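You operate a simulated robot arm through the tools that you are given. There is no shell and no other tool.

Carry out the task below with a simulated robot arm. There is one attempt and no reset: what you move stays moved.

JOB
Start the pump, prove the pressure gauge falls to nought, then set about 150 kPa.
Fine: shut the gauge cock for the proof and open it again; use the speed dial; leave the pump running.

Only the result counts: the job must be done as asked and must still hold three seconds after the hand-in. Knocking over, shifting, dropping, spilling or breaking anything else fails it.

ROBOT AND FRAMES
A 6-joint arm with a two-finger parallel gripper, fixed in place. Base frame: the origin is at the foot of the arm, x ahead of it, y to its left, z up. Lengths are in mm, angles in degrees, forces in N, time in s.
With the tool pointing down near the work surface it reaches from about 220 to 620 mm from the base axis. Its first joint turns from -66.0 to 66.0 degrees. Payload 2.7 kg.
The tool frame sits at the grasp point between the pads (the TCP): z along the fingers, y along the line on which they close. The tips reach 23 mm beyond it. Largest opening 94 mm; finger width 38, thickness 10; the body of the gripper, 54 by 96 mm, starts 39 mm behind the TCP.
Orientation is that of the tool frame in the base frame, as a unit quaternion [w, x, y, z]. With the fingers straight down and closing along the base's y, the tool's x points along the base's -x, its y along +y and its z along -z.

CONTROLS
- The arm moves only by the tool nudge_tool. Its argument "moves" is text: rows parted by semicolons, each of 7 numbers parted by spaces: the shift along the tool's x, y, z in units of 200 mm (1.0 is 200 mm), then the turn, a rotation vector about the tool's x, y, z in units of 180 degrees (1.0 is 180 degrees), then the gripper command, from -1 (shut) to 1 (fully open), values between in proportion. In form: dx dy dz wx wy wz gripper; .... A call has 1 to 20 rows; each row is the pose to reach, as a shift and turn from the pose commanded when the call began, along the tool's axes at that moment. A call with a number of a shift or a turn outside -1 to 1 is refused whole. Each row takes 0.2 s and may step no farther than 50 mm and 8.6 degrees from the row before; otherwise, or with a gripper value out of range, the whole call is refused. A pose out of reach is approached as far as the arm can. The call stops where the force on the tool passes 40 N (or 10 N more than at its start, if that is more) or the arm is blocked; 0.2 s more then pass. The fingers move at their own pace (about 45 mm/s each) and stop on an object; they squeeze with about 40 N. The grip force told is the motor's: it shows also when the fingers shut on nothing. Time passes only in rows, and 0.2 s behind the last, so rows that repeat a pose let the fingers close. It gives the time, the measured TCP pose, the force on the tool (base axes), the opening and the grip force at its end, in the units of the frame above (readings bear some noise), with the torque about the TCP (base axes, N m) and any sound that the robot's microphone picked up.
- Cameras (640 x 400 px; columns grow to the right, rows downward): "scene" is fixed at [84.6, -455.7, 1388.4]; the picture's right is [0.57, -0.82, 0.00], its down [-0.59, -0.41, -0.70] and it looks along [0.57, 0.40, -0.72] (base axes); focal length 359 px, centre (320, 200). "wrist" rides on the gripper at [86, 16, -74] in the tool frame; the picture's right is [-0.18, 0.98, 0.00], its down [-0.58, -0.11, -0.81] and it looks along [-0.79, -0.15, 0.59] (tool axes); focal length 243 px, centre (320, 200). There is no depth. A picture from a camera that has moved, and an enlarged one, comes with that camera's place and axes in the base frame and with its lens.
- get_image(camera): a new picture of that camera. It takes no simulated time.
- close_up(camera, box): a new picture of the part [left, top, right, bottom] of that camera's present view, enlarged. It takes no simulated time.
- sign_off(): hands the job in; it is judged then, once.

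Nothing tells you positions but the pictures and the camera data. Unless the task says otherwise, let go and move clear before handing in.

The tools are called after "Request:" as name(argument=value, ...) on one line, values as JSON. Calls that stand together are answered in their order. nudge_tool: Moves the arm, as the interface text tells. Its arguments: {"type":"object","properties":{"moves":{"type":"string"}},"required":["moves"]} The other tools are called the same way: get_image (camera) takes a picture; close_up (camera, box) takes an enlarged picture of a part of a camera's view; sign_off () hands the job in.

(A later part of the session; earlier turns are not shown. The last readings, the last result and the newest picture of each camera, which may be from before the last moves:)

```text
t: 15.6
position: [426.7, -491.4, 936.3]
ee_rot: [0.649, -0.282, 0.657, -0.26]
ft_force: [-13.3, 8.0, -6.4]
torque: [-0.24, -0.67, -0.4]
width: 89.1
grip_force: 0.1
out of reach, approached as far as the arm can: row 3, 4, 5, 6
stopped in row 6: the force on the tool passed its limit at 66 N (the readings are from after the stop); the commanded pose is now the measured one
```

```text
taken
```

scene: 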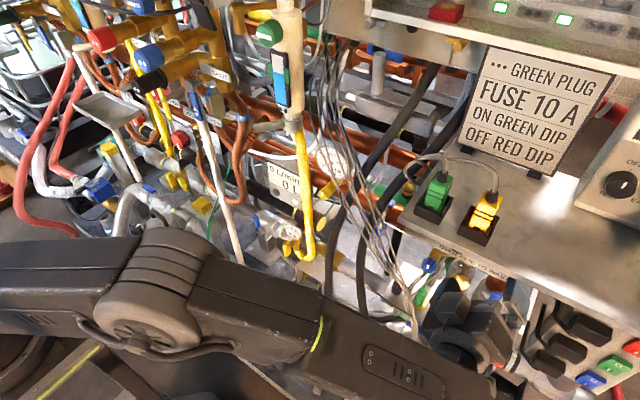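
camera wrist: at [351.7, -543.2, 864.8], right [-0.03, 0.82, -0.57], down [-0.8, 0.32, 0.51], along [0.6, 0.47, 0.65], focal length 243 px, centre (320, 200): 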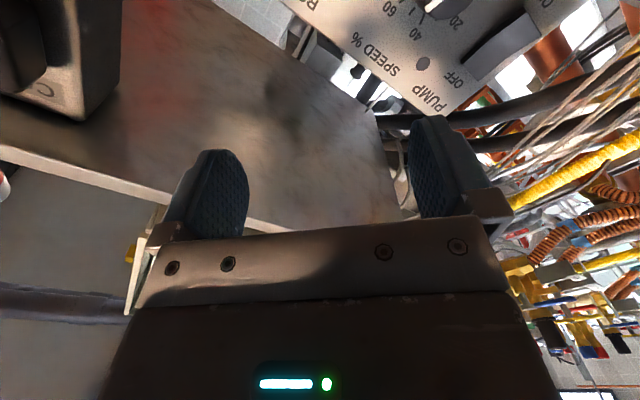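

The last target was out of reach, so the arm drifted until a finger touched the shelf edge; nothing seems to have moved. I'll drop straight down to clear the shelf and check.

Request:
nudge_tool(moves="0.07 0.07 0 0 0 0 1; 0.14 0.14 0 0 0 0 1; 0.212 0.212 0 0 0 0 1; 0.212 0.212 0 0 0 0 1")

Request:
get_image(camera="wrist")

Request:
get_image(camera="scene")

```text
t: 15.9
position: [426.7, -493.8, 935.2]
ee_rot: [0.651, -0.284, 0.653, -0.264]
ft_force: [-10.2, 3.6, -1.9]
torque: [-0.13, -0.57, -0.34]
width: 92.5
grip_force: 0.0
out of reach, approached as far as the arm can: row 1
stopped in row 1: the force on the tool passed its limit at 55 N (the readings are from after the stop); the commanded pose is now the measured one
```

```text
taken
camera wrist: at [352.6, -547.1, 862.8], right [-0.03, 0.82, -0.57], down [-0.81, 0.32, 0.5], along [0.59, 0.48, 0.65], focal length 243 px, centre (320, 200)
```

wrist: 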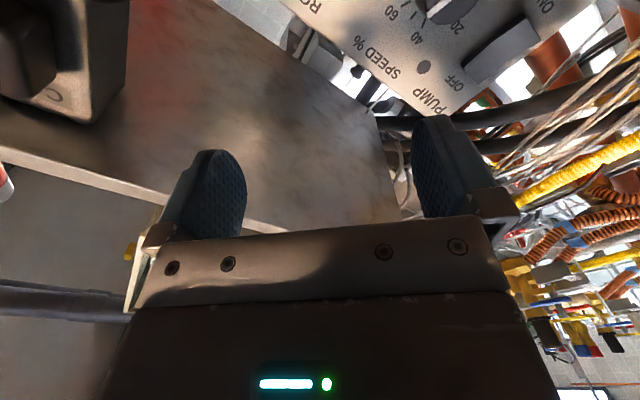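

```text
taken
```

scene: 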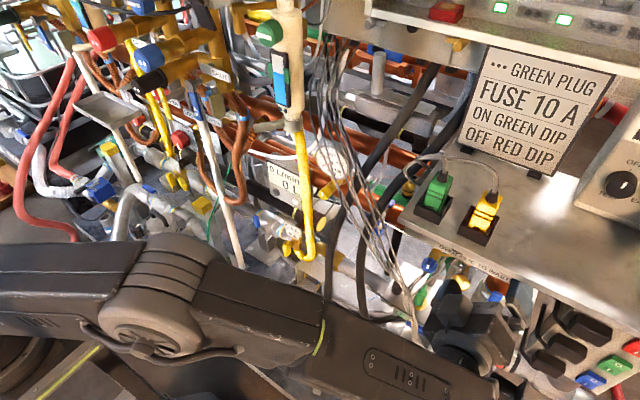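

The limit is the base joint's -66° stop, because the wrist sits too far around to the right. The upper finger touches the shelf's lower front edge, so I'll slide down and left (+y, -z) to free it.

Request:
nudge_tool(moves="0 0.05 0 0 0 0 1; 0 0.12 0 0 0 0 1; 0 0.2 0 0 0 0 1; 0 0.3 0 0 0 0 1; 0 0.3 0 0 0 0 1")

Request:
get_image(camera="wrist")

```text
t: 16.5
position: [426.8, -497.3, 933.1]
ee_rot: [0.654, -0.287, 0.647, -0.268]
ft_force: [-13.6, 3.8, -0.2]
torque: [-0.19, -0.72, -0.38]
width: 92.6
grip_force: 0.0
out of reach, approached as far as the arm can: row 1, 2
stopped in row 2: the force on the tool passed its limit at 70 N (the readings are from after the stop); the commanded pose is now the measured one
```

```text
taken
camera wrist: at [354.3, -551.2, 860.9], right [-0.03, 0.81, -0.58], down [-0.82, 0.32, 0.48], along [0.58, 0.49, 0.65], focal length 243 px, centre (320, 200)
```

wrist: 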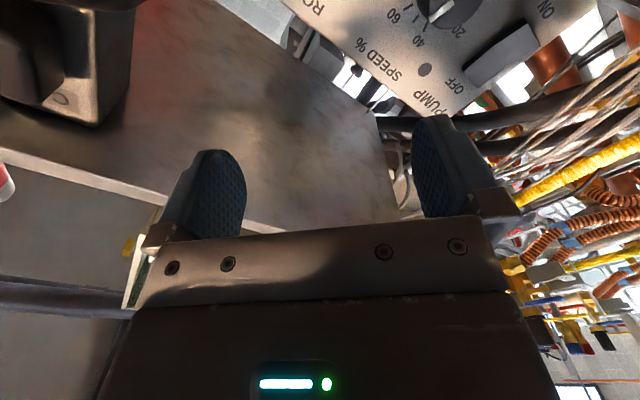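

The roll itself seems to be the limit, not just the position. I'll undo the roll while easing left and down, which also swings the touching finger away from the shelf.

Request:
nudge_tool(moves="0 0 -0.03 0 0 0.03 1; 0 0.02 -0.05 0 0 0.07 1; 0 0.04 -0.05 0 0 0.11 1; 0 0.08 -0.05 0 0 0.15 1; 0 0.12 -0.05 0 0 0.19 1; 0 0.16 -0.05 0 0 0.23 1; 0 0.16 -0.05 0 0 0.26 1")

Request:
get_image(camera="wrist")

Request:
get_image(camera="scene")

```text
t: 16.9
position: [428.3, -497.4, 934.5]
ee_rot: [0.659, -0.273, 0.652, -0.255]
ft_force: [-12.4, 5.6, 0.2]
torque: [-0.33, -0.68, -0.38]
width: 92.3
grip_force: 0.0
out of reach, approached as far as the arm can: row 1
stopped in row 1: the force on the tool passed its limit at 46 N (the readings are from after the stop); the commanded pose is now the measured one
```

```text
taken
camera wrist: at [354.5, -547.3, 859.7], right [-0.03, 0.84, -0.55], down [-0.82, 0.3, 0.49], along [0.58, 0.46, 0.67], focal length 243 px, centre (320, 200)
```

wrist: 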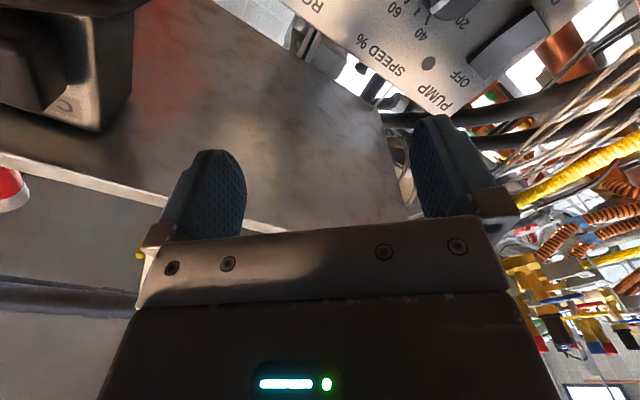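

```text
taken
```

scene: 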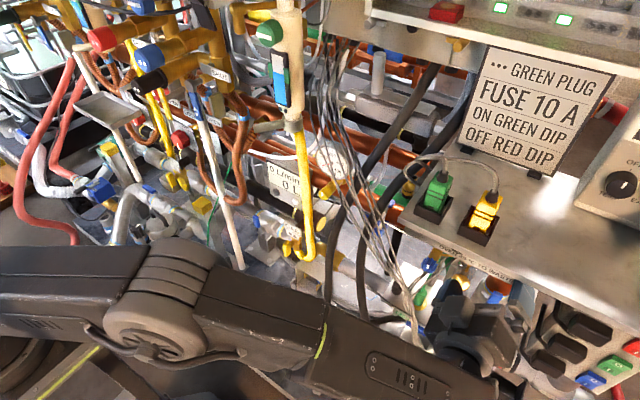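

The torque reading puts the contact on the upper finger against the shelf's front edge. Yawing the tool to point right moves the wrist away from the base-joint stop and pulls that finger back, so I'll do that while easing back and down.

Request:
nudge_tool(moves="0.014 0.015 -0.03 0.0314 0.0314 0.001 1; 0.018 0.09 -0.047 0.0628 0.0628 0.002 1; 0.018 0.196 -0.044 0.0942 0.0942 0.003 1; 0.017 0.302 -0.04 0.0942 0.0942 0.003 1; 0.017 0.302 -0.04 0.0942 0.0942 0.003 1")

Request:
get_image(camera="wrist")

Request:
get_image(camera="scene")

```text
t: 17.2
position: [428.9, -503.2, 932.7]
ee_rot: [0.652, -0.253, 0.661, -0.272]
ft_force: [-8.0, 1.7, -1.9]
torque: [-0.07, -0.43, -0.22]
width: 92.9
grip_force: 0.0
out of reach, approached as far as the arm can: row 1
stopped in row 1: the force on the tool passed its limit at 54 N (the readings are from after the stop); the commanded pose is now the measured one
```

```text
taken
camera wrist: at [353.0, -548.2, 859.1], right [0.02, 0.84, -0.55], down [-0.8, 0.34, 0.5], along [0.61, 0.42, 0.67], focal length 243 px, centre (320, 200)
```

wrist: 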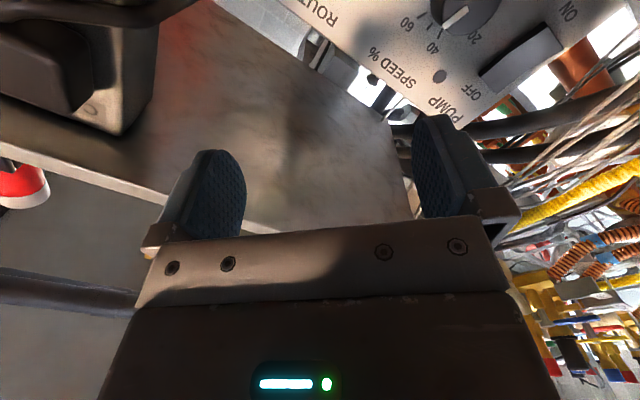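

```text
taken
```

scene: 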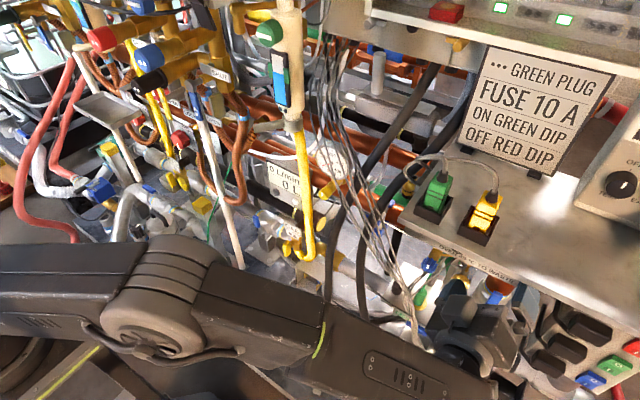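

Closing the fingers will pull the touching finger away from the shelf edge without moving the arm, so I'll do that first.

Request:
nudge_tool(moves="0 0 0 0 0 0 0.5; 0 0 0 0 0 0 0; 0 0 0 0 0 0 -0.5; 0 0 0 0 0 0 -1; 0 0 0 0 0 0 -1; 0 0 0 0 0 0 -1; 0 0 0 0 0 0 -1")

Request:
get_image(camera="wrist")

```text
t: 18.8
position: [430.1, -501.8, 934.1]
ee_rot: [0.652, -0.254, 0.66, -0.273]
ft_force: [-0.2, -0.5, 0.5]
torque: [0.0, 0.0, 0.03]
width: 0.1
grip_force: 39.9
```

```text
taken
camera wrist: at [354.0, -548.1, 859.8], right [0.02, 0.84, -0.55], down [-0.8, 0.34, 0.5], along [0.6, 0.42, 0.67], focal length 243 px, centre (320, 200)
```

wrist: 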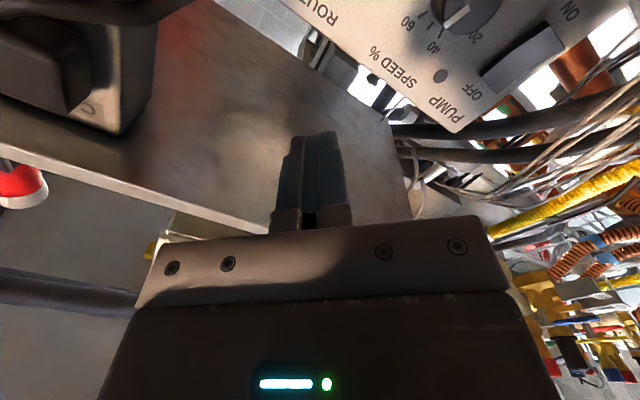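

The contact is gone (no force) and this pose is within reach. I'll move straight down away from the shelf.

Request:
nudge_tool(moves="0.03 0.03 0 0 0 0 -1; 0.07 0.067 0 0 0 0 -1; 0.12 0.115 0 0 0 0 -1; 0.181 0.1725 0 0 0 0 -1; 0.181 0.1725 0 0 0 0 -1")

Request:
get_image(camera="wrist")

Request:
get_image(camera="scene")

```text
t: 20.0
position: [438.0, -506.9, 886.0]
ee_rot: [0.652, -0.256, 0.661, -0.27]
ft_force: [-0.7, -0.3, 0.0]
torque: [0.01, -0.03, 0.05]
width: 0.0
grip_force: 39.5
out of reach, approached as far as the arm can: row 1, 2, 3, 4, 5
```

```text
taken
camera wrist: at [361.7, -553.4, 810.7], right [0.02, 0.84, -0.54], down [-0.8, 0.34, 0.5], along [0.6, 0.42, 0.67], focal length 243 px, centre (320, 200)
```

wrist: 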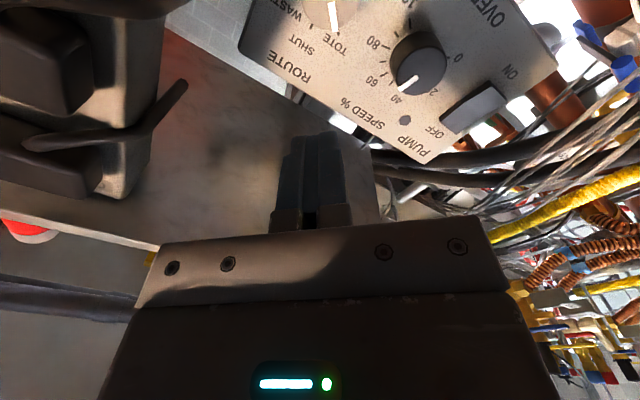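

```text
taken
```

scene: 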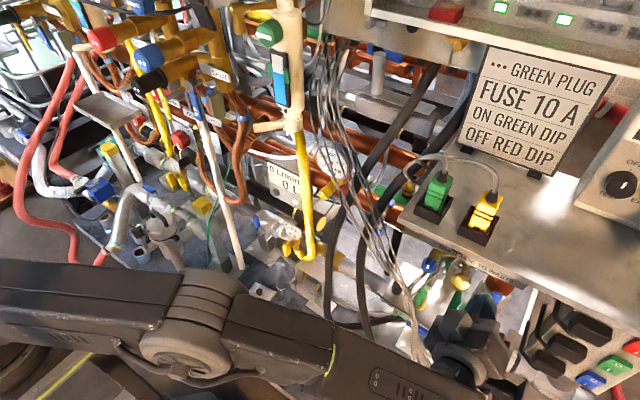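

The arm is clear of the shelf. From this orientation (roll about -45°) I can open the gripper and press ON with the lower-left finger, which keeps everything away from the wires. I'll move across in front of the panel with the gripper closed and check reach.

Request:
nudge_tool(moves="-0.05 0.07 0.036 0 0 0 -1; -0.13 0.18 0.07 0 0 0 -1; -0.21 0.29 0.11 0 0 0 -1; -0.305 0.42 0.145 0 0 0 -1; -0.305 0.42 0.145 0 0 0 -1")

Request:
get_image(camera="wrist")

Request:
get_image(camera="scene")

```text
t: 21.2
position: [500.6, -479.2, 880.7]
ee_rot: [0.653, -0.254, 0.661, -0.27]
ft_force: [-1.0, -0.6, 0.0]
torque: [0.03, -0.01, 0.0]
width: 0.0
grip_force: 40.0
out of reach, approached as far as the arm can: row 1, 2, 3, 4, 5
```

```text
taken
camera wrist: at [424.7, -524.9, 806.5], right [0.02, 0.84, -0.54], down [-0.8, 0.34, 0.5], along [0.6, 0.42, 0.67], focal length 243 px, centre (320, 200)
```

wrist: 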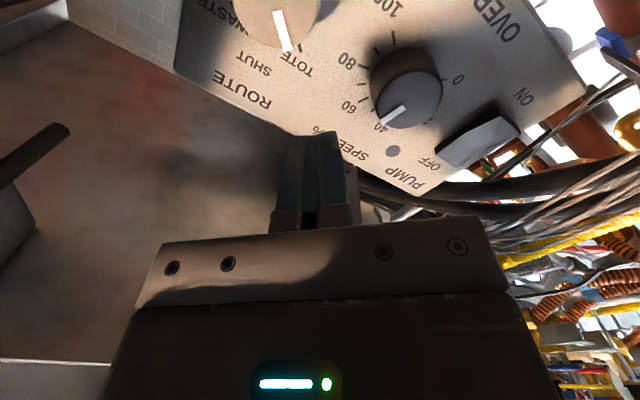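

```text
taken
```

scene: 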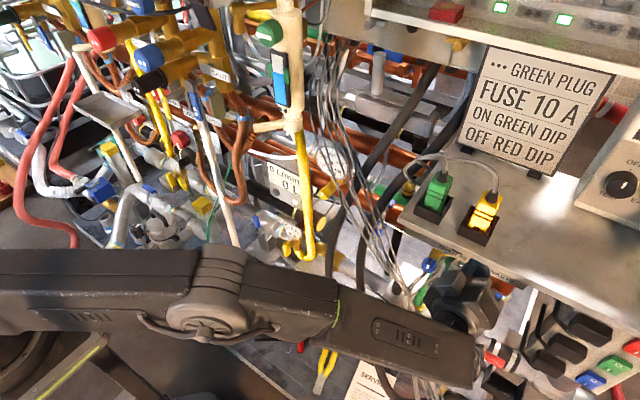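

This roll needs the arm stretched out further than I want, so I'll roll back to 0° (camera below, fingers side by side), which was reachable closer in.

Request:
nudge_tool(moves="0 0 0 0 0 0.04 -1; 0 0 0 0 0 0.08 -1; 0 0 0 0 0 0.12 -1; 0 0 0 0 0 0.16 -1; 0 0 0 0 0 0.2 -1; 0 0 0 0 0 0.24 -1; 0 0 0 0 0 0.24 -1")

Request:
get_image(camera="wrist")

Request:
get_image(camera="scene")

```text
t: 22.8
position: [502.0, -481.8, 883.8]
ee_rot: [0.706, 0.007, 0.708, -0.012]
ft_force: [0.6, 0.4, -0.3]
torque: [0.0, -0.02, 0.0]
width: 0.0
grip_force: 40.6
```

```text
taken
camera wrist: at [427.2, -463.5, 796.0], right [0.03, 0.98, 0.18], down [-0.81, -0.08, 0.58], along [0.59, -0.16, 0.79], focal length 243 px, centre (320, 200)
```

wrist: 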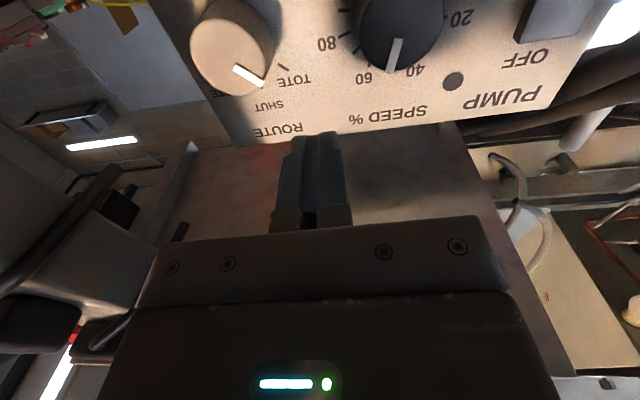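

```text
taken
```

scene: 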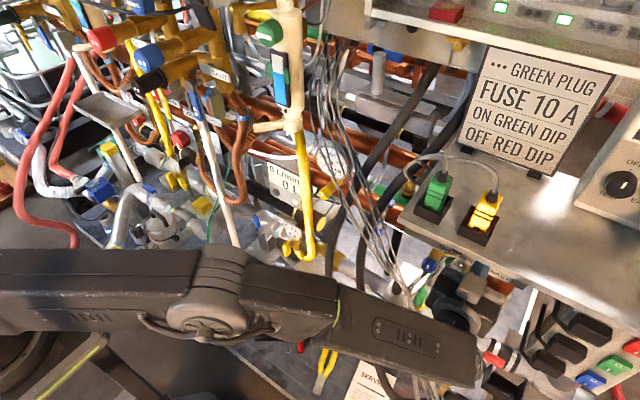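

Everything is reachable at roll 0. I'll move to y≈-413, z≈834 in front of the panel, then open the gripper so the left finger lines up with the ON half.

Request:
nudge_tool(moves="0.06 0.09 -0.02 0 0 0 -1; 0.13 0.18 -0.04 0 0 0 -1; 0.19 0.27 -0.06 0 0 0 -1; 0.25 0.345 -0.07 0 0 0 -1; 0.25 0.345 -0.07 0 0 0 -1")

Request:
get_image(camera="wrist")

Request:
get_image(camera="scene")

```text
t: 24.0
position: [489.8, -411.8, 831.7]
ee_rot: [0.706, 0.006, 0.708, -0.013]
ft_force: [0.2, 0.6, 0.2]
torque: [-0.01, -0.02, -0.02]
width: 0.2
grip_force: 39.6
```

```text
taken
camera wrist: at [415.5, -394.3, 745.5], right [0.03, 0.98, 0.17], down [-0.81, -0.08, 0.58], along [0.59, -0.16, 0.79], focal length 243 px, centre (320, 200)
```

wrist: 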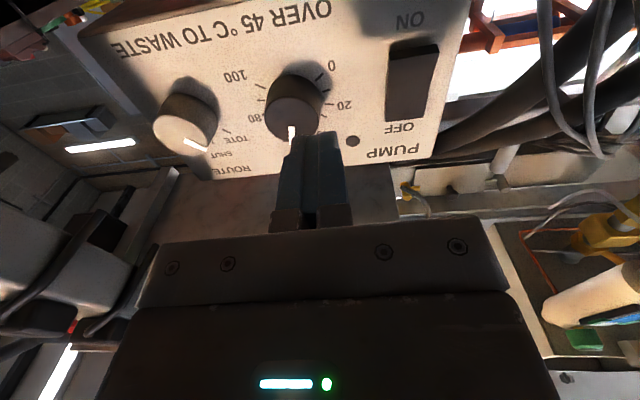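

```text
taken
```

scene: 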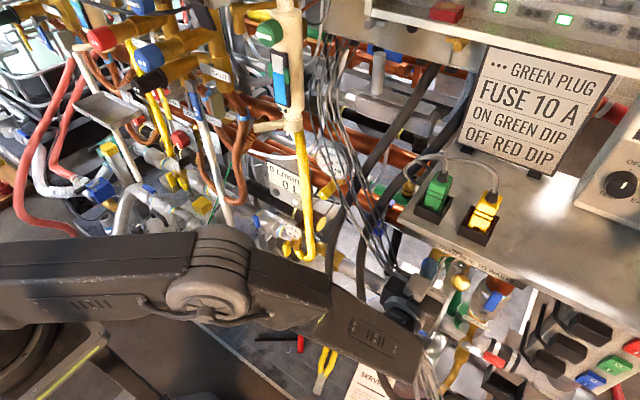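

The panel face refines to x≈592, with the rocker pivot at z≈847 and the ON half centred near z≈830. I'll open the gripper and check that the left finger sits over the ON half and the right finger passes between the two knobs.

Request:
nudge_tool(moves="0.015 0 0 0 0 0 0; 0.03 -0.005 0 0 0 0 1; 0.03 -0.005 0 0 0 0 1; 0.03 -0.005 0 0 0 0 1; 0.03 -0.005 0 0 0 0 1; 0.03 -0.005 0 0 0 0 1; 0.03 -0.005 0 0 0 0 1")

Request:
get_image(camera="wrist")

Request:
close_up(camera="wrist", box=[140, 0, 500, 240])

Request:
close_up(camera="scene", box=[320, 200, 480, 340])

```text
t: 25.6
position: [489.2, -412.7, 827.2]
ee_rot: [0.706, 0.006, 0.708, -0.013]
ft_force: [-0.4, 0.9, 0.2]
torque: [0.0, -0.01, 0.01]
width: 94.0
grip_force: 0.0
```

```text
taken
camera wrist: at [414.8, -395.3, 739.9], right [0.03, 0.98, 0.18], down [-0.81, -0.08, 0.58], along [0.59, -0.16, 0.79], focal length 243 px, centre (320, 200)
```

wrist: 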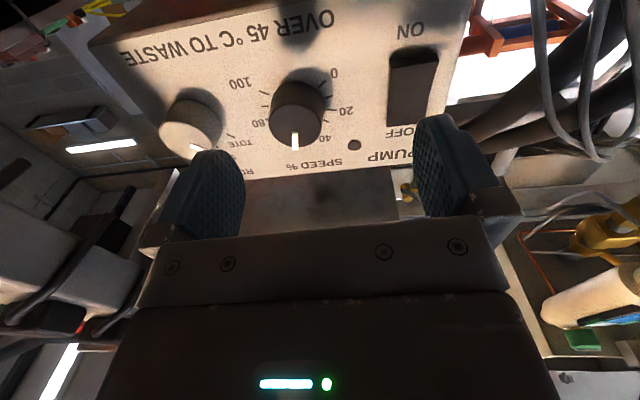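

```text
1.67 times, centred on (320, 120) of wrist
camera zoom: at [414.8, -395.3, 739.9], right [0.03, 0.98, 0.18], down [-0.81, -0.08, 0.58], along [0.59, -0.16, 0.79], focal length 404 px, centre (320, 333)
```

zoom: 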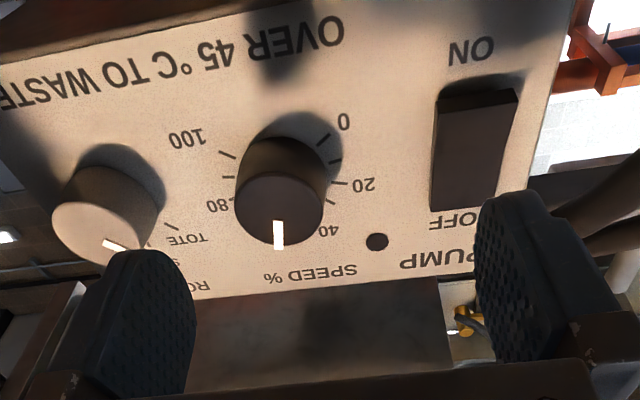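

```text
2.86 times, centred on (400, 270) of scene
camera zoom: at [84.6, -455.7, 1388.4], right [0.57, -0.82, 0.0], down [-0.59, -0.41, -0.7], along [0.57, 0.4, -0.72], focal length 1026 px, centre (91, 0)
```

zoom: 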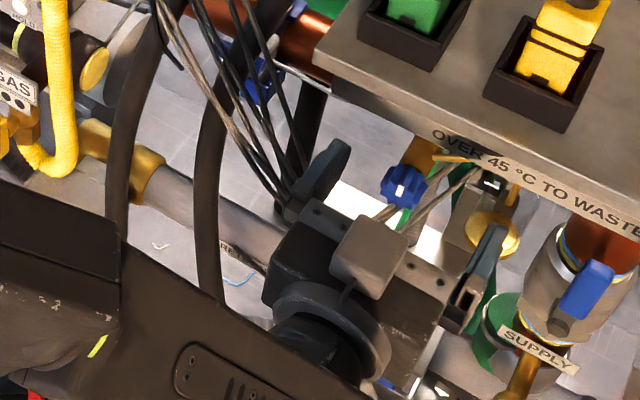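

The alignment looks right: the left finger is beside the rocker, and the right finger is heading for the gap between the SPEED and ROUTE knobs. I'll advance in small steps.

Request:
nudge_tool(moves="0 0.002 0.07 0 0 0 1; 0 0.004 0.14 0 0 0 1; 0 0.006 0.2 0 0 0 1; 0 0.008 0.25 0 0 0 1; 0 0.008 0.25 0 0 0 1")

Request:
get_image(camera="wrist")

Request:
close_up(camera="scene", box=[320, 130, 480, 340])

```text
t: 26.8
position: [539.2, -412.5, 826.1]
ee_rot: [0.706, 0.007, 0.708, -0.013]
ft_force: [-0.1, -0.3, -0.3]
torque: [0.01, 0.0, 0.0]
width: 93.7
grip_force: 0.0
```

```text
taken
camera wrist: at [464.9, -394.8, 739.0], right [0.03, 0.98, 0.18], down [-0.81, -0.08, 0.58], along [0.59, -0.16, 0.79], focal length 243 px, centre (320, 200)
```

wrist: 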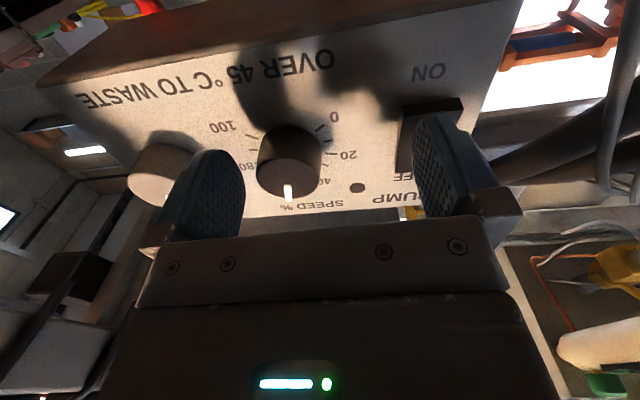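

```text
1.90 times, centred on (400, 235) of scene
camera zoom: at [84.6, -455.7, 1388.4], right [0.57, -0.82, 0.0], down [-0.59, -0.41, -0.7], along [0.57, 0.4, -0.72], focal length 684 px, centre (168, 133)
```

zoom: 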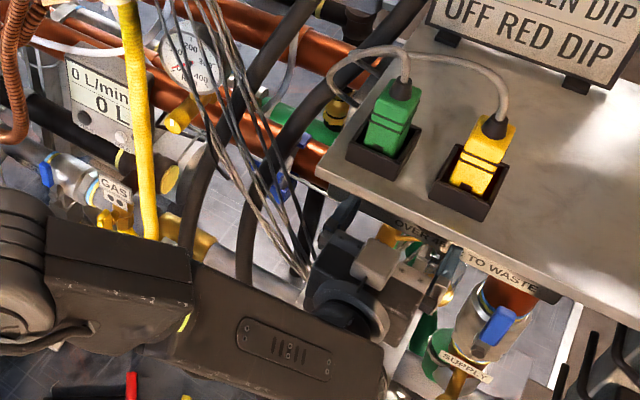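

The left finger is just short of the rocker's ON end and the gauge is visible in the scene view. Now I'll press gently.

Request:
nudge_tool(moves="0 0 0.03 0 0 0 1; 0 0.001 0.05 0 0 0 1; 0 0.001 0.065 0 0 0 1; 0 0.002 0.08 0 0 0 1; 0 0.002 0.095 0 0 0 1; 0 0.002 0.11 0 0 0 1; 0 0.002 0.12 0 0 0 1")

Request:
get_image(camera="wrist")

Request:
close_up(camera="scene", box=[300, 130, 370, 200])

```text
t: 28.1
position: [556.3, -412.8, 825.3]
ee_rot: [0.708, 0.004, 0.707, -0.01]
ft_force: [-19.4, 3.7, 3.9]
torque: [0.15, -0.53, 1.3]
width: 93.8
grip_force: 0.0
stopped in row 6: the force on the tool passed its limit at 48 N (the readings are from after the stop); the commanded pose is now the measured one
```

```text
taken
camera wrist: at [481.3, -396.3, 738.4], right [0.02, 0.98, 0.18], down [-0.81, -0.09, 0.58], along [0.59, -0.15, 0.79], focal length 243 px, centre (320, 200)
```

wrist: 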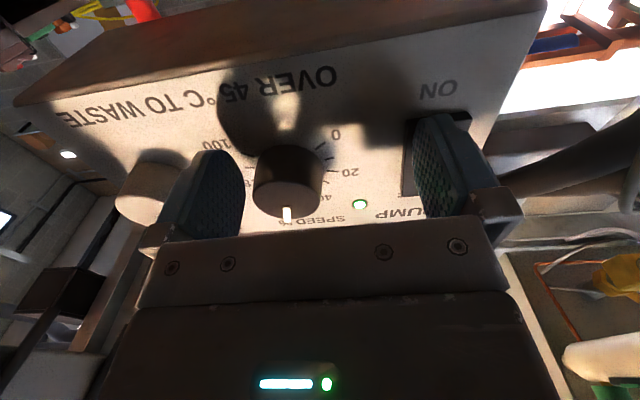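

```text
5.71 times, centred on (335, 165) of scene
camera zoom: at [84.2, -455.5, 1388.5], right [0.57, -0.82, 0.0], down [-0.59, -0.41, -0.7], along [0.57, 0.4, -0.72], focal length 2052 px, centre (234, 400)
```

zoom: 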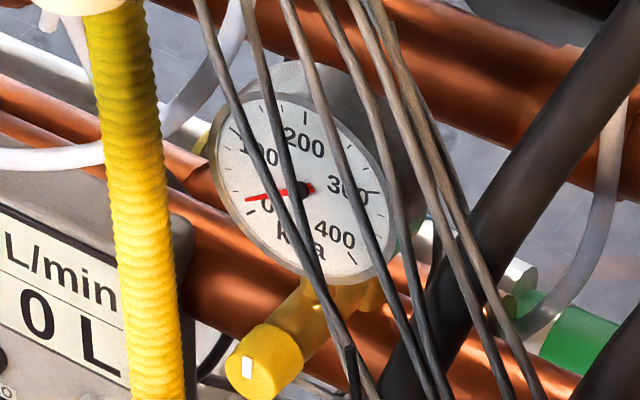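

The green lamp on the panel came on, so the pump has started. I'll back off and watch the gauge.

Request:
nudge_tool(moves="0 0 -0.05 0 0 0 1; 0 0 -0.1 0 0 0 1; 0 0 -0.2 0 0 0 1; 0 0 -0.3 0 0 0 1; 0 0 -0.3 0 0 0 1; 0 0 -0.3 0 0 0 1; 0 0 -0.3 0 0 0 1; 0 0 -0.3 0 0 0 1; 0 0 -0.3 0 0 0 1; 0 0 -0.3 0 0 0 1")

Request:
get_image(camera="wrist")

Request:
close_up(camera="scene", box=[300, 130, 370, 200])

Request:
get_image(camera="scene")

```text
t: 30.3
position: [495.0, -413.3, 825.2]
ee_rot: [0.707, 0.004, 0.707, -0.01]
ft_force: [0.0, -0.4, 0.0]
torque: [-0.02, 0.0, 0.02]
width: 93.8
grip_force: 0.0
```

```text
taken
camera wrist: at [420.7, -395.6, 737.5], right [0.02, 0.98, 0.18], down [-0.81, -0.09, 0.58], along [0.59, -0.15, 0.79], focal length 243 px, centre (320, 200)
```

wrist: 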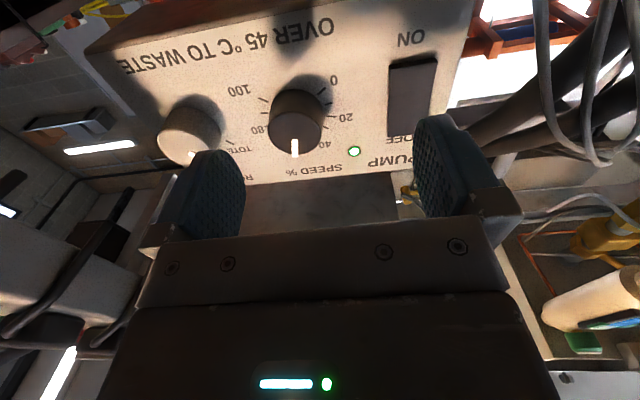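

```text
5.71 times, centred on (335, 165) of scene
camera zoom: at [84.6, -455.7, 1388.4], right [0.57, -0.82, 0.0], down [-0.59, -0.41, -0.7], along [0.57, 0.4, -0.72], focal length 2052 px, centre (234, 400)
```

zoom: 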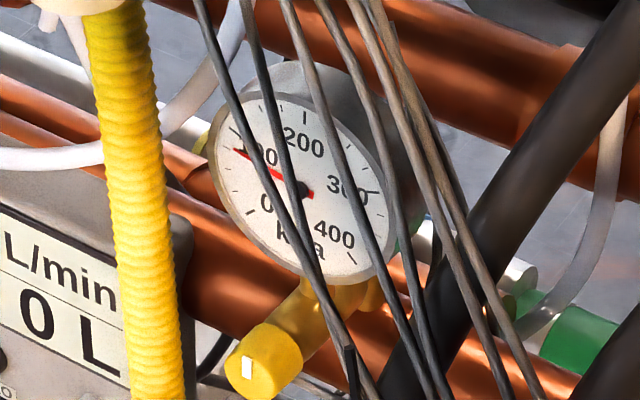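

```text
taken
```

scene: 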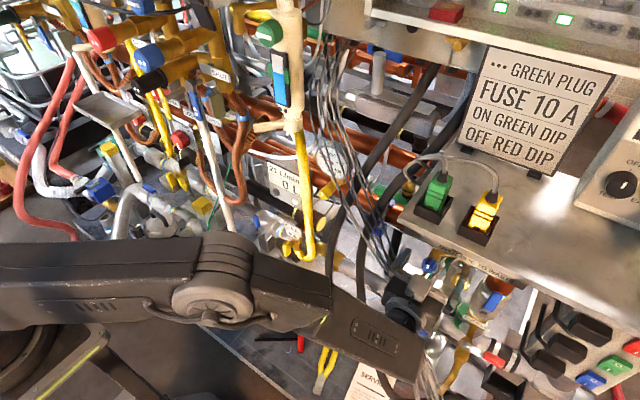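

The pump is running: lamp green, flow about 21 L/min, gauge climbing. Next is the gauge cock. I'll back off to x≈430, clear of the wires, and move left to y≈-110.

Request:
nudge_tool(moves="0.03 0.03 -0.16 0 0 0 1; 0.06 0.05 -0.33 0 0 0 1; 0.08 0.2 -0.345 0 0 0 1; 0.1 0.4 -0.345 0 0 0 1; 0.12 0.6 -0.345 0 0 0 1; 0.13 0.8 -0.345 0 0 0 1; 0.13 1.0 -0.345 0 0 0 1; 0.13 1.0 -0.345 0 0 0 1")

Request:
get_image(camera="wrist")

Request:
get_image(camera="scene")

Request:
close_up(camera="scene", box=[300, 130, 370, 200])

```text
t: 32.1
position: [453.0, -236.1, 805.3]
ee_rot: [0.706, 0.008, 0.708, -0.002]
ft_force: [1.5, -0.3, -0.1]
torque: [-0.01, 0.02, -0.02]
width: 93.9
grip_force: 0.1
out of reach, approached as far as the arm can: row 6, 7, 8
```

```text
taken
camera wrist: at [378.0, -217.8, 718.0], right [0.01, 0.98, 0.19], down [-0.81, -0.1, 0.58], along [0.59, -0.16, 0.79], focal length 243 px, centre (320, 200)
```

wrist: 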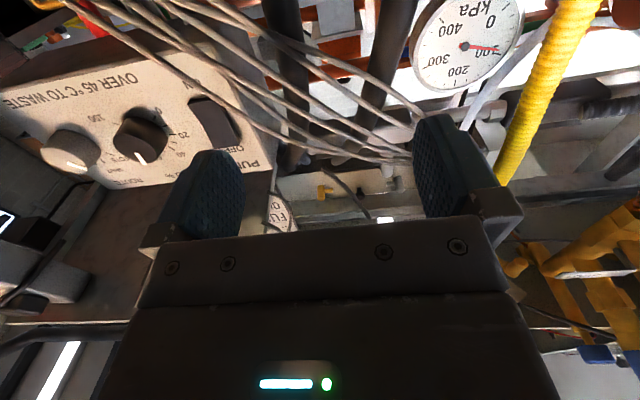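

```text
taken
```

scene: 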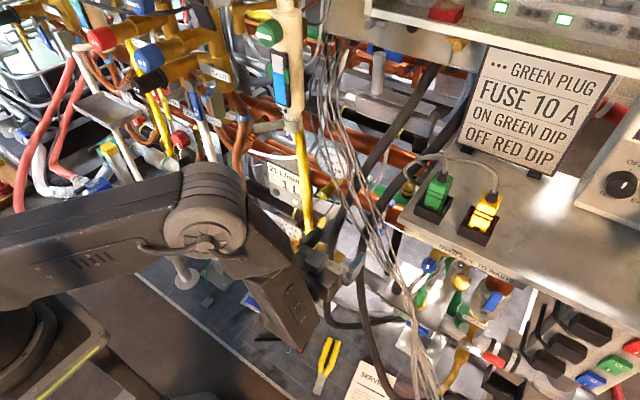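

```text
5.71 times, centred on (335, 165) of scene
camera zoom: at [84.6, -455.7, 1388.4], right [0.57, -0.82, 0.0], down [-0.59, -0.41, -0.7], along [0.57, 0.4, -0.72], focal length 2052 px, centre (234, 400)
```

zoom: 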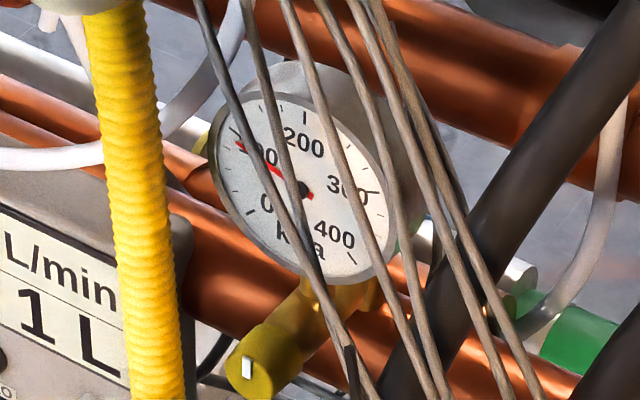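

The gauge settles near 95 kPa at 55 %. The tool can't come closer than about 511 mm radius while horizontal, so I'll follow an arc to y≈-110 and lower to z≈770, closing the gripper to about 50 mm.

Request:
nudge_tool(moves="0.075 0.12 0.06 0 0 0 0.06; 0.13 0.25 0.13 0 0 0 0.06; 0.16 0.36 0.21 0 0 0 0.06; 0.17 0.48 0.25 0 0 0 0.06; 0.18 0.63 0.28 0 0 0 0.06; 0.18 0.63 0.28 0 0 0 0.06")

Request:
get_image(camera="wrist")

Request:
get_image(camera="scene")

Request:
close_up(camera="scene", box=[280, 120, 400, 270])

```text
t: 33.5
position: [541.7, -137.3, 773.7]
ee_rot: [0.706, 0.013, 0.708, 0.013]
ft_force: [0.4, 0.4, -0.5]
torque: [-0.01, -0.01, 0.03]
width: 49.7
grip_force: 0.0
out of reach, approached as far as the arm can: row 1, 2, 3, 4, 5, 6
```

```text
taken
camera wrist: at [467.0, -118.0, 687.7], right [0.0, 0.98, 0.22], down [-0.8, -0.13, 0.58], along [0.59, -0.18, 0.78], focal length 243 px, centre (320, 200)
```

wrist: 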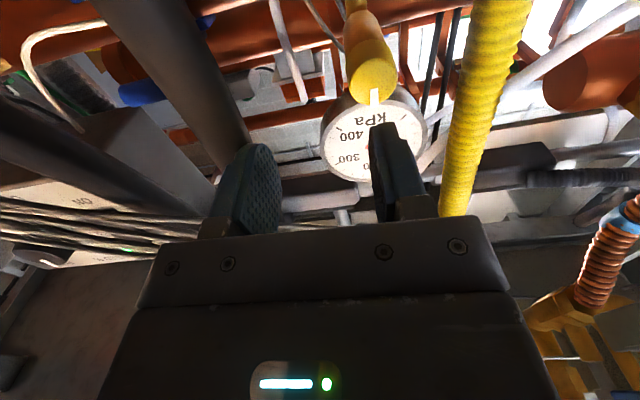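

```text
taken
```

scene: 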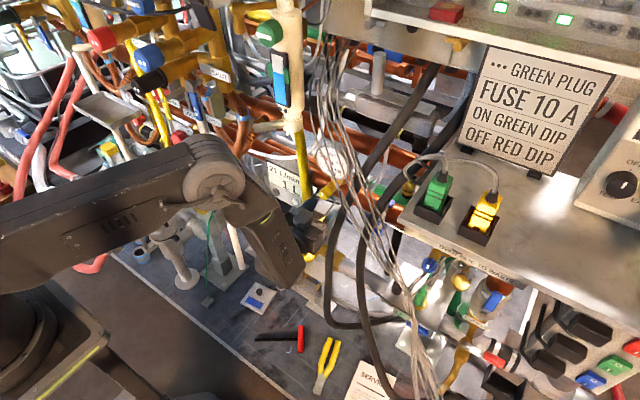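

```text
2.67 times, centred on (340, 195) of scene
camera zoom: at [84.6, -455.7, 1388.4], right [0.57, -0.82, 0.0], down [-0.59, -0.41, -0.7], along [0.57, 0.4, -0.72], focal length 958 px, centre (267, 213)
```

zoom: 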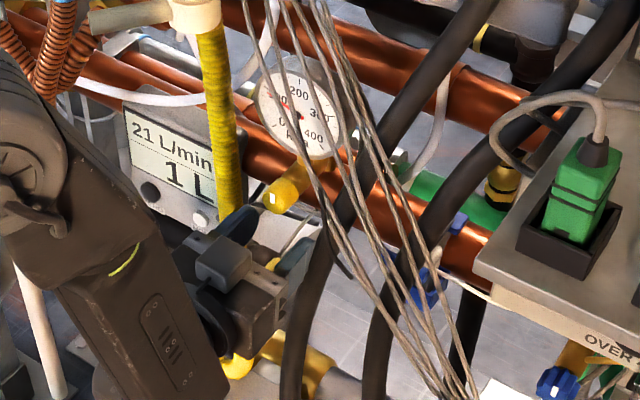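

I'm in front of the cock now: the yellow knob is up ahead and slightly to the left. I'll zoom in to get its centre and mark.

Request:
close_up(camera="wrist", box=[290, 0, 470, 140])

Request:
close_up(camera="scene", box=[305, 165, 355, 205])

```text
2.86 times, centred on (380, 70) of wrist
camera zoom: at [467.0, -118.0, 687.7], right [0.0, 0.98, 0.22], down [-0.8, -0.13, 0.58], along [0.59, -0.18, 0.78], focal length 693 px, centre (149, 571)
```

zoom: 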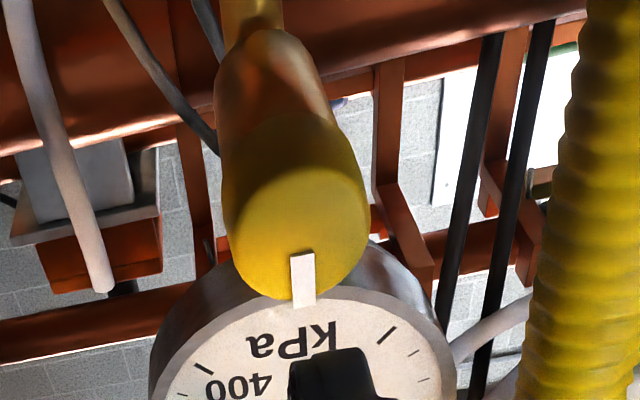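

```text
10.00 times, centred on (330, 185) of scene
camera zoom: at [84.6, -455.7, 1388.4], right [0.57, -0.82, 0.0], down [-0.59, -0.41, -0.7], along [0.57, 0.4, -0.72], focal length 3592 px, centre (220, 350)
```

zoom: 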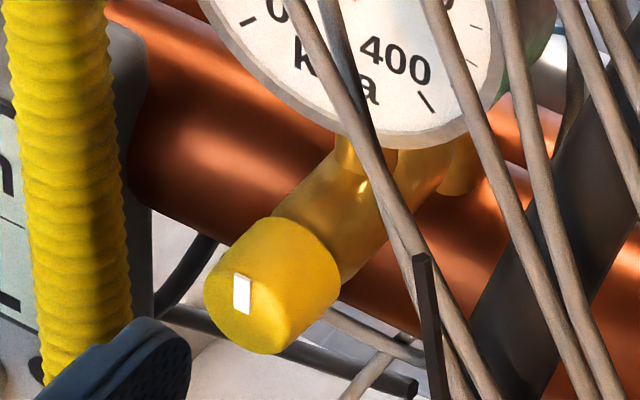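

The knob is a yellow cap about 29 mm across, face centre about (593,-106.5,764.5), with its mark pointing up (in line with the stem). I'll line up with it, then check.

Request:
nudge_tool(moves="0.02 0.08 0.04 0 0 0 0.06; 0.054 0.153 0.065 0 0 0 0.06; 0.054 0.153 0.065 0 0 0 0.06")

Request:
close_up(camera="wrist", box=[200, 0, 440, 240])

Request:
close_up(camera="scene", box=[290, 150, 370, 220])

```text
t: 34.3
position: [573.0, -126.5, 764.8]
ee_rot: [0.707, 0.011, 0.708, 0.003]
ft_force: [-9.6, -3.3, 4.0]
torque: [0.14, -0.07, 0.17]
width: 48.1
grip_force: 0.1
out of reach, approached as far as the arm can: row 1, 2, 3
```

```text
1.67 times, centred on (320, 120) of wrist
camera zoom: at [498.2, -107.0, 678.3], right [0.01, 0.98, 0.2], down [-0.81, -0.11, 0.58], along [0.59, -0.17, 0.79], focal length 404 px, centre (320, 333)
```

zoom: 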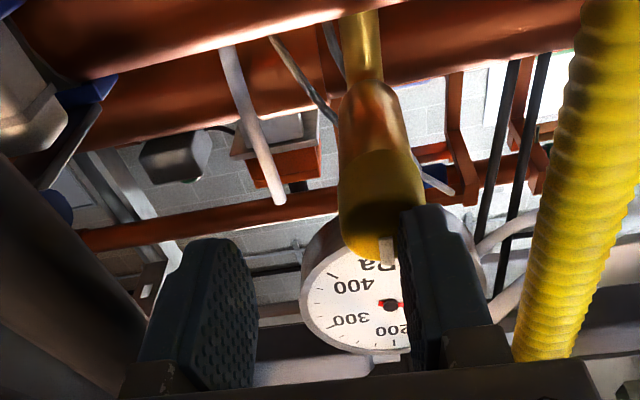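

```text
5.71 times, centred on (330, 185) of scene
camera zoom: at [84.3, -455.8, 1388.4], right [0.57, -0.82, 0.0], down [-0.59, -0.41, -0.7], along [0.57, 0.4, -0.72], focal length 2052 px, centre (263, 286)
```

zoom: 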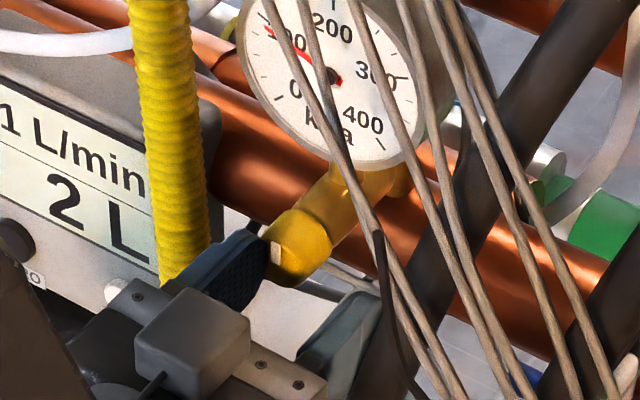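

The left finger touched the cap's face lightly (about 10 N) because the arm couldn't reach the staging pose in its current wrist posture. I'll retreat, unwind the wrist to tool-down, then come back with the tool in the arm's own plane.

Request:
nudge_tool(moves="-0.03 -0.05 -0.1 0 0 0 0.06; -0.06 -0.12 -0.16 0 0 0 0.06; -0.125 -0.3 -0.29 0 0 0 0.06; -0.16 -0.43 -0.44 0 0 0 0.06; -0.2 -0.55 -0.58 0 0 0 0.06; -0.2 -0.55 -0.58 0 0 0 0.06")

Request:
close_up(camera="scene", box=[280, 120, 400, 270])

Request:
get_image(camera="wrist")

```text
t: 35.7
position: [460.8, -237.6, 807.2]
ee_rot: [0.707, 0.006, 0.707, -0.007]
ft_force: [0.2, -0.2, -0.3]
torque: [0.0, 0.0, -0.02]
width: 49.8
grip_force: 0.0
out of reach, approached as far as the arm can: row 1, 2, 3, 4, 5, 6
```

```text
2.67 times, centred on (340, 195) of scene
camera zoom: at [84.5, -455.7, 1388.4], right [0.57, -0.82, 0.0], down [-0.59, -0.41, -0.7], along [0.57, 0.4, -0.72], focal length 958 px, centre (267, 213)
```

zoom: 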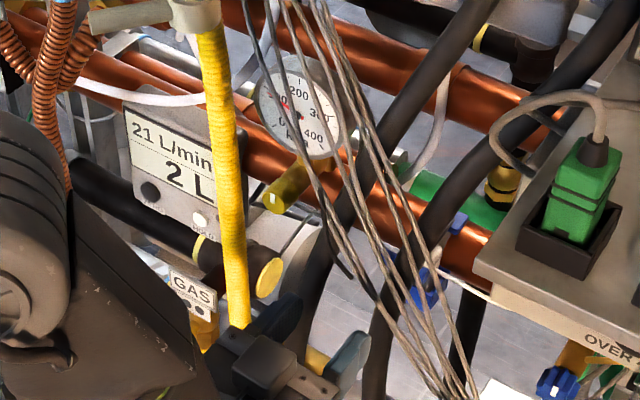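

```text
taken
camera wrist: at [384.9, -220.0, 719.6], right [0.02, 0.98, 0.18], down [-0.81, -0.09, 0.58], along [0.59, -0.16, 0.79], focal length 243 px, centre (320, 200)
```

wrist: 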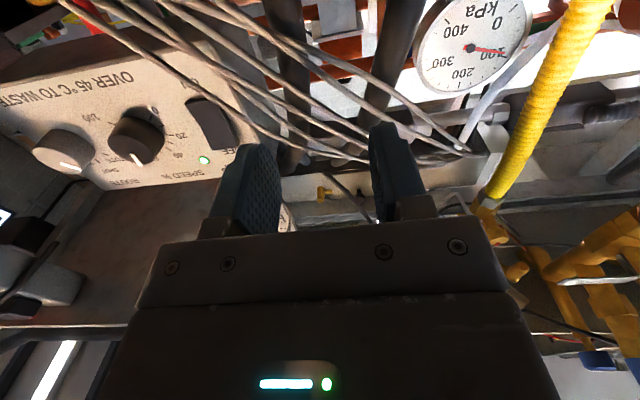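

Clear of the cock, and nothing has moved. Now I'll rise to z≈900 and pitch the tool back toward pointing down.

Request:
nudge_tool(moves="-0.12 -0.09 -0.06 0 0 0 0.06; -0.24 -0.18 -0.12 0 0 0 0.06; -0.36 -0.27 -0.16 0 0 0 0.06; -0.465 -0.36 -0.18 0 0 0 0.06; -0.465 -0.36 -0.18 0 0 0 0.06")

Request:
nudge_tool(moves="0 0 0 0 0.045 0 0.06; 0 0 0 0 0.09 0 0.06; -0.03 0 -0.03 0 0.135 0 0.06; -0.06 0 -0.06 0 0.18 0 0.06; -0.1 0 -0.1 0 0.225 0 0.06; -0.15 0 -0.15 0 0.27 0 0.06; -0.2 0 -0.2 0 0.315 0 0.06; -0.25 0 -0.25 0 0.36 0 0.06; -0.3 0 -0.25 0 0.405 0 0.06; -0.35 0 -0.25 0 0.45 0 0.06; -0.4 0 -0.25 0 0.495 0 0.06; -0.4 0 -0.25 0 0.5 0 0.06")

Request:
get_image(camera="scene")

Request:
get_image(camera="wrist")

```text
t: 36.9
position: [421.4, -307.7, 899.4]
ee_rot: [0.707, 0.003, 0.707, -0.01]
ft_force: [-0.2, 0.5, 0.2]
torque: [-0.01, 0.0, 0.0]
width: 49.7
grip_force: 0.0
```

```text
t: 39.5
position: [372.6, -306.2, 980.7]
ee_rot: [-0.001, 0.011, 1.0, -0.005]
ft_force: [-0.3, 0.5, 0.5]
torque: [-0.03, -0.02, 0.02]
width: 49.5
grip_force: 0.1
```

```text
taken
```

scene: 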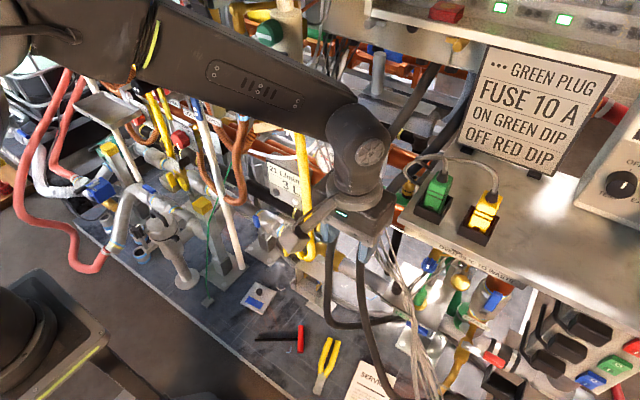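

```text
taken
camera wrist: at [286.7, -287.8, 1054.5], right [0.21, 0.98, -0.01], down [0.58, -0.11, 0.81], along [0.79, -0.17, -0.59], focal length 243 px, centre (320, 200)
```

wrist: 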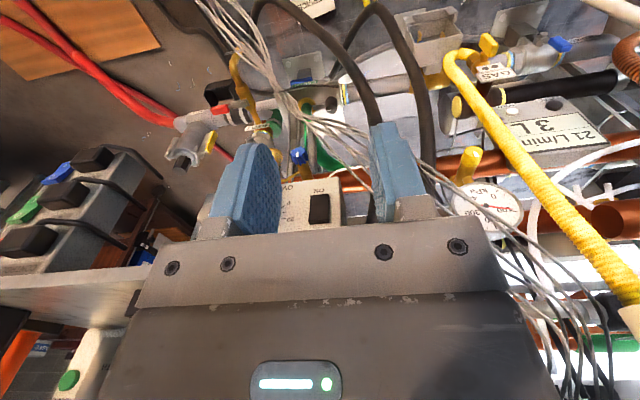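

Tool-down posture is restored. Now I'll swing to azimuth about -10°, in line with the cock, staying at x≈390 so the wires are clear.

Request:
nudge_tool(moves="0 0.1 -0.12 0 0 0 0.06; -0.03 0.3 -0.25 0 0 0.01 0.06; -0.05 0.5 -0.3 0 0 0.02 0.06; -0.06 0.7 -0.3 0 0 0.03 0.06; -0.08 0.9 -0.3 0 0 0.045 0.06; -0.1 1.0 -0.3 0 0 0.06 0.06; -0.1 1.0 -0.3 0 0 0.06 0.06")

Request:
get_image(camera="wrist")

Request:
get_image(camera="scene")

```text
t: 41.1
position: [395.9, -106.6, 1040.0]
ee_rot: [0.001, 0.105, 0.994, -0.004]
ft_force: [0.3, 0.6, 0.4]
torque: [-0.05, 0.01, -0.03]
width: 49.9
grip_force: 0.1
```

```text
taken
camera wrist: at [314.9, -72.3, 1113.0], right [0.39, 0.92, -0.01], down [0.55, -0.22, 0.81], along [0.74, -0.32, -0.59], focal length 243 px, centre (320, 200)
```

wrist: 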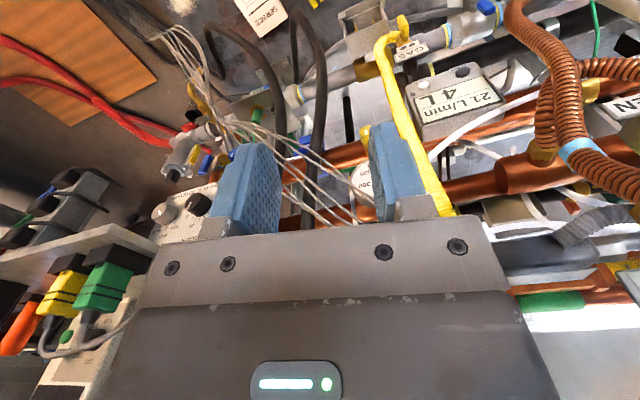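

```text
taken
```

scene: 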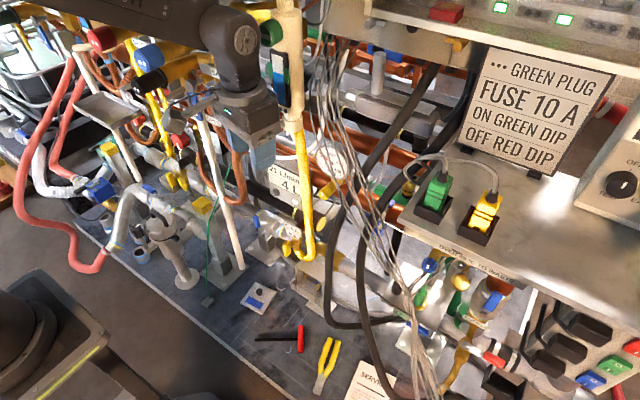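

I'm at azimuth -15°. I'll centre on -10° and then pitch the fingers up in the arm's plane while moving forward and down, well away from the wires.

Request:
nudge_tool(moves="0.007 0.08 0 0 0 -0.005 0.06; 0.015 0.165 0 0 0 -0.01 0.06; 0.015 0.165 0 0 0 -0.01 0.06")

Request:
nudge_tool(moves="0 0 0.05 0 -0.045 0 0.06; 0 0 0.1 0 -0.09 0 0.06; 0 0 0.2 0 -0.135 0 0.06; -0.05 0 0.3 0 -0.18 0 0.06; -0.1 0 0.4 0 -0.225 0 0.06; -0.15 0 0.5 0 -0.27 0 0.06; -0.15 0 0.5 0 -0.27 0 0.06")

Request:
get_image(camera="wrist")

Request:
get_image(camera="scene")

```text
t: 41.9
position: [397.7, -95.8, 1038.8]
ee_rot: [-0.001, 0.113, 0.994, 0.001]
ft_force: [-0.7, 0.7, 0.4]
torque: [-0.02, 0.02, -0.02]
width: 49.7
grip_force: 0.0
```

```text
t: 43.5
position: [429.3, -79.5, 937.7]
ee_rot: [0.411, 0.079, 0.907, -0.04]
ft_force: [0.8, -0.2, 0.2]
torque: [0.0, -0.02, -0.01]
width: 49.9
grip_force: 0.1
out of reach, approached as far as the arm can: row 4, 5
```

```text
taken
camera wrist: at [320.9, -43.6, 921.1], right [0.29, 0.95, 0.13], down [-0.24, -0.06, 0.97], along [0.93, -0.32, 0.21], focal length 243 px, centre (320, 200)
```

wrist: 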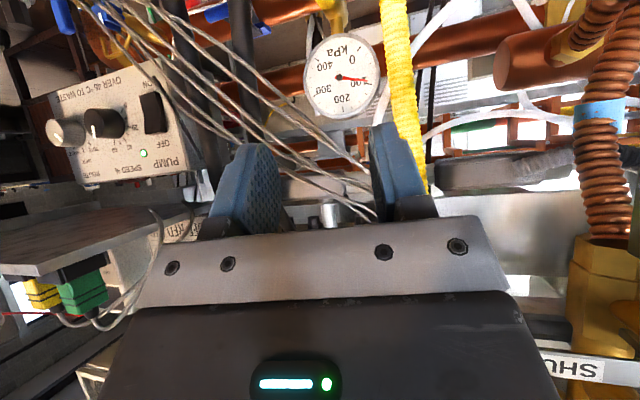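

```text
taken
```

scene: 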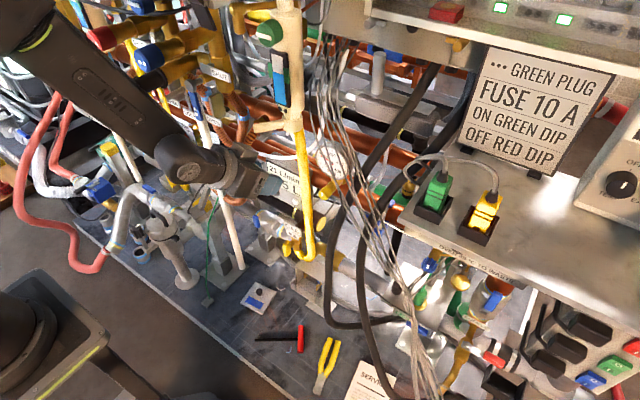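

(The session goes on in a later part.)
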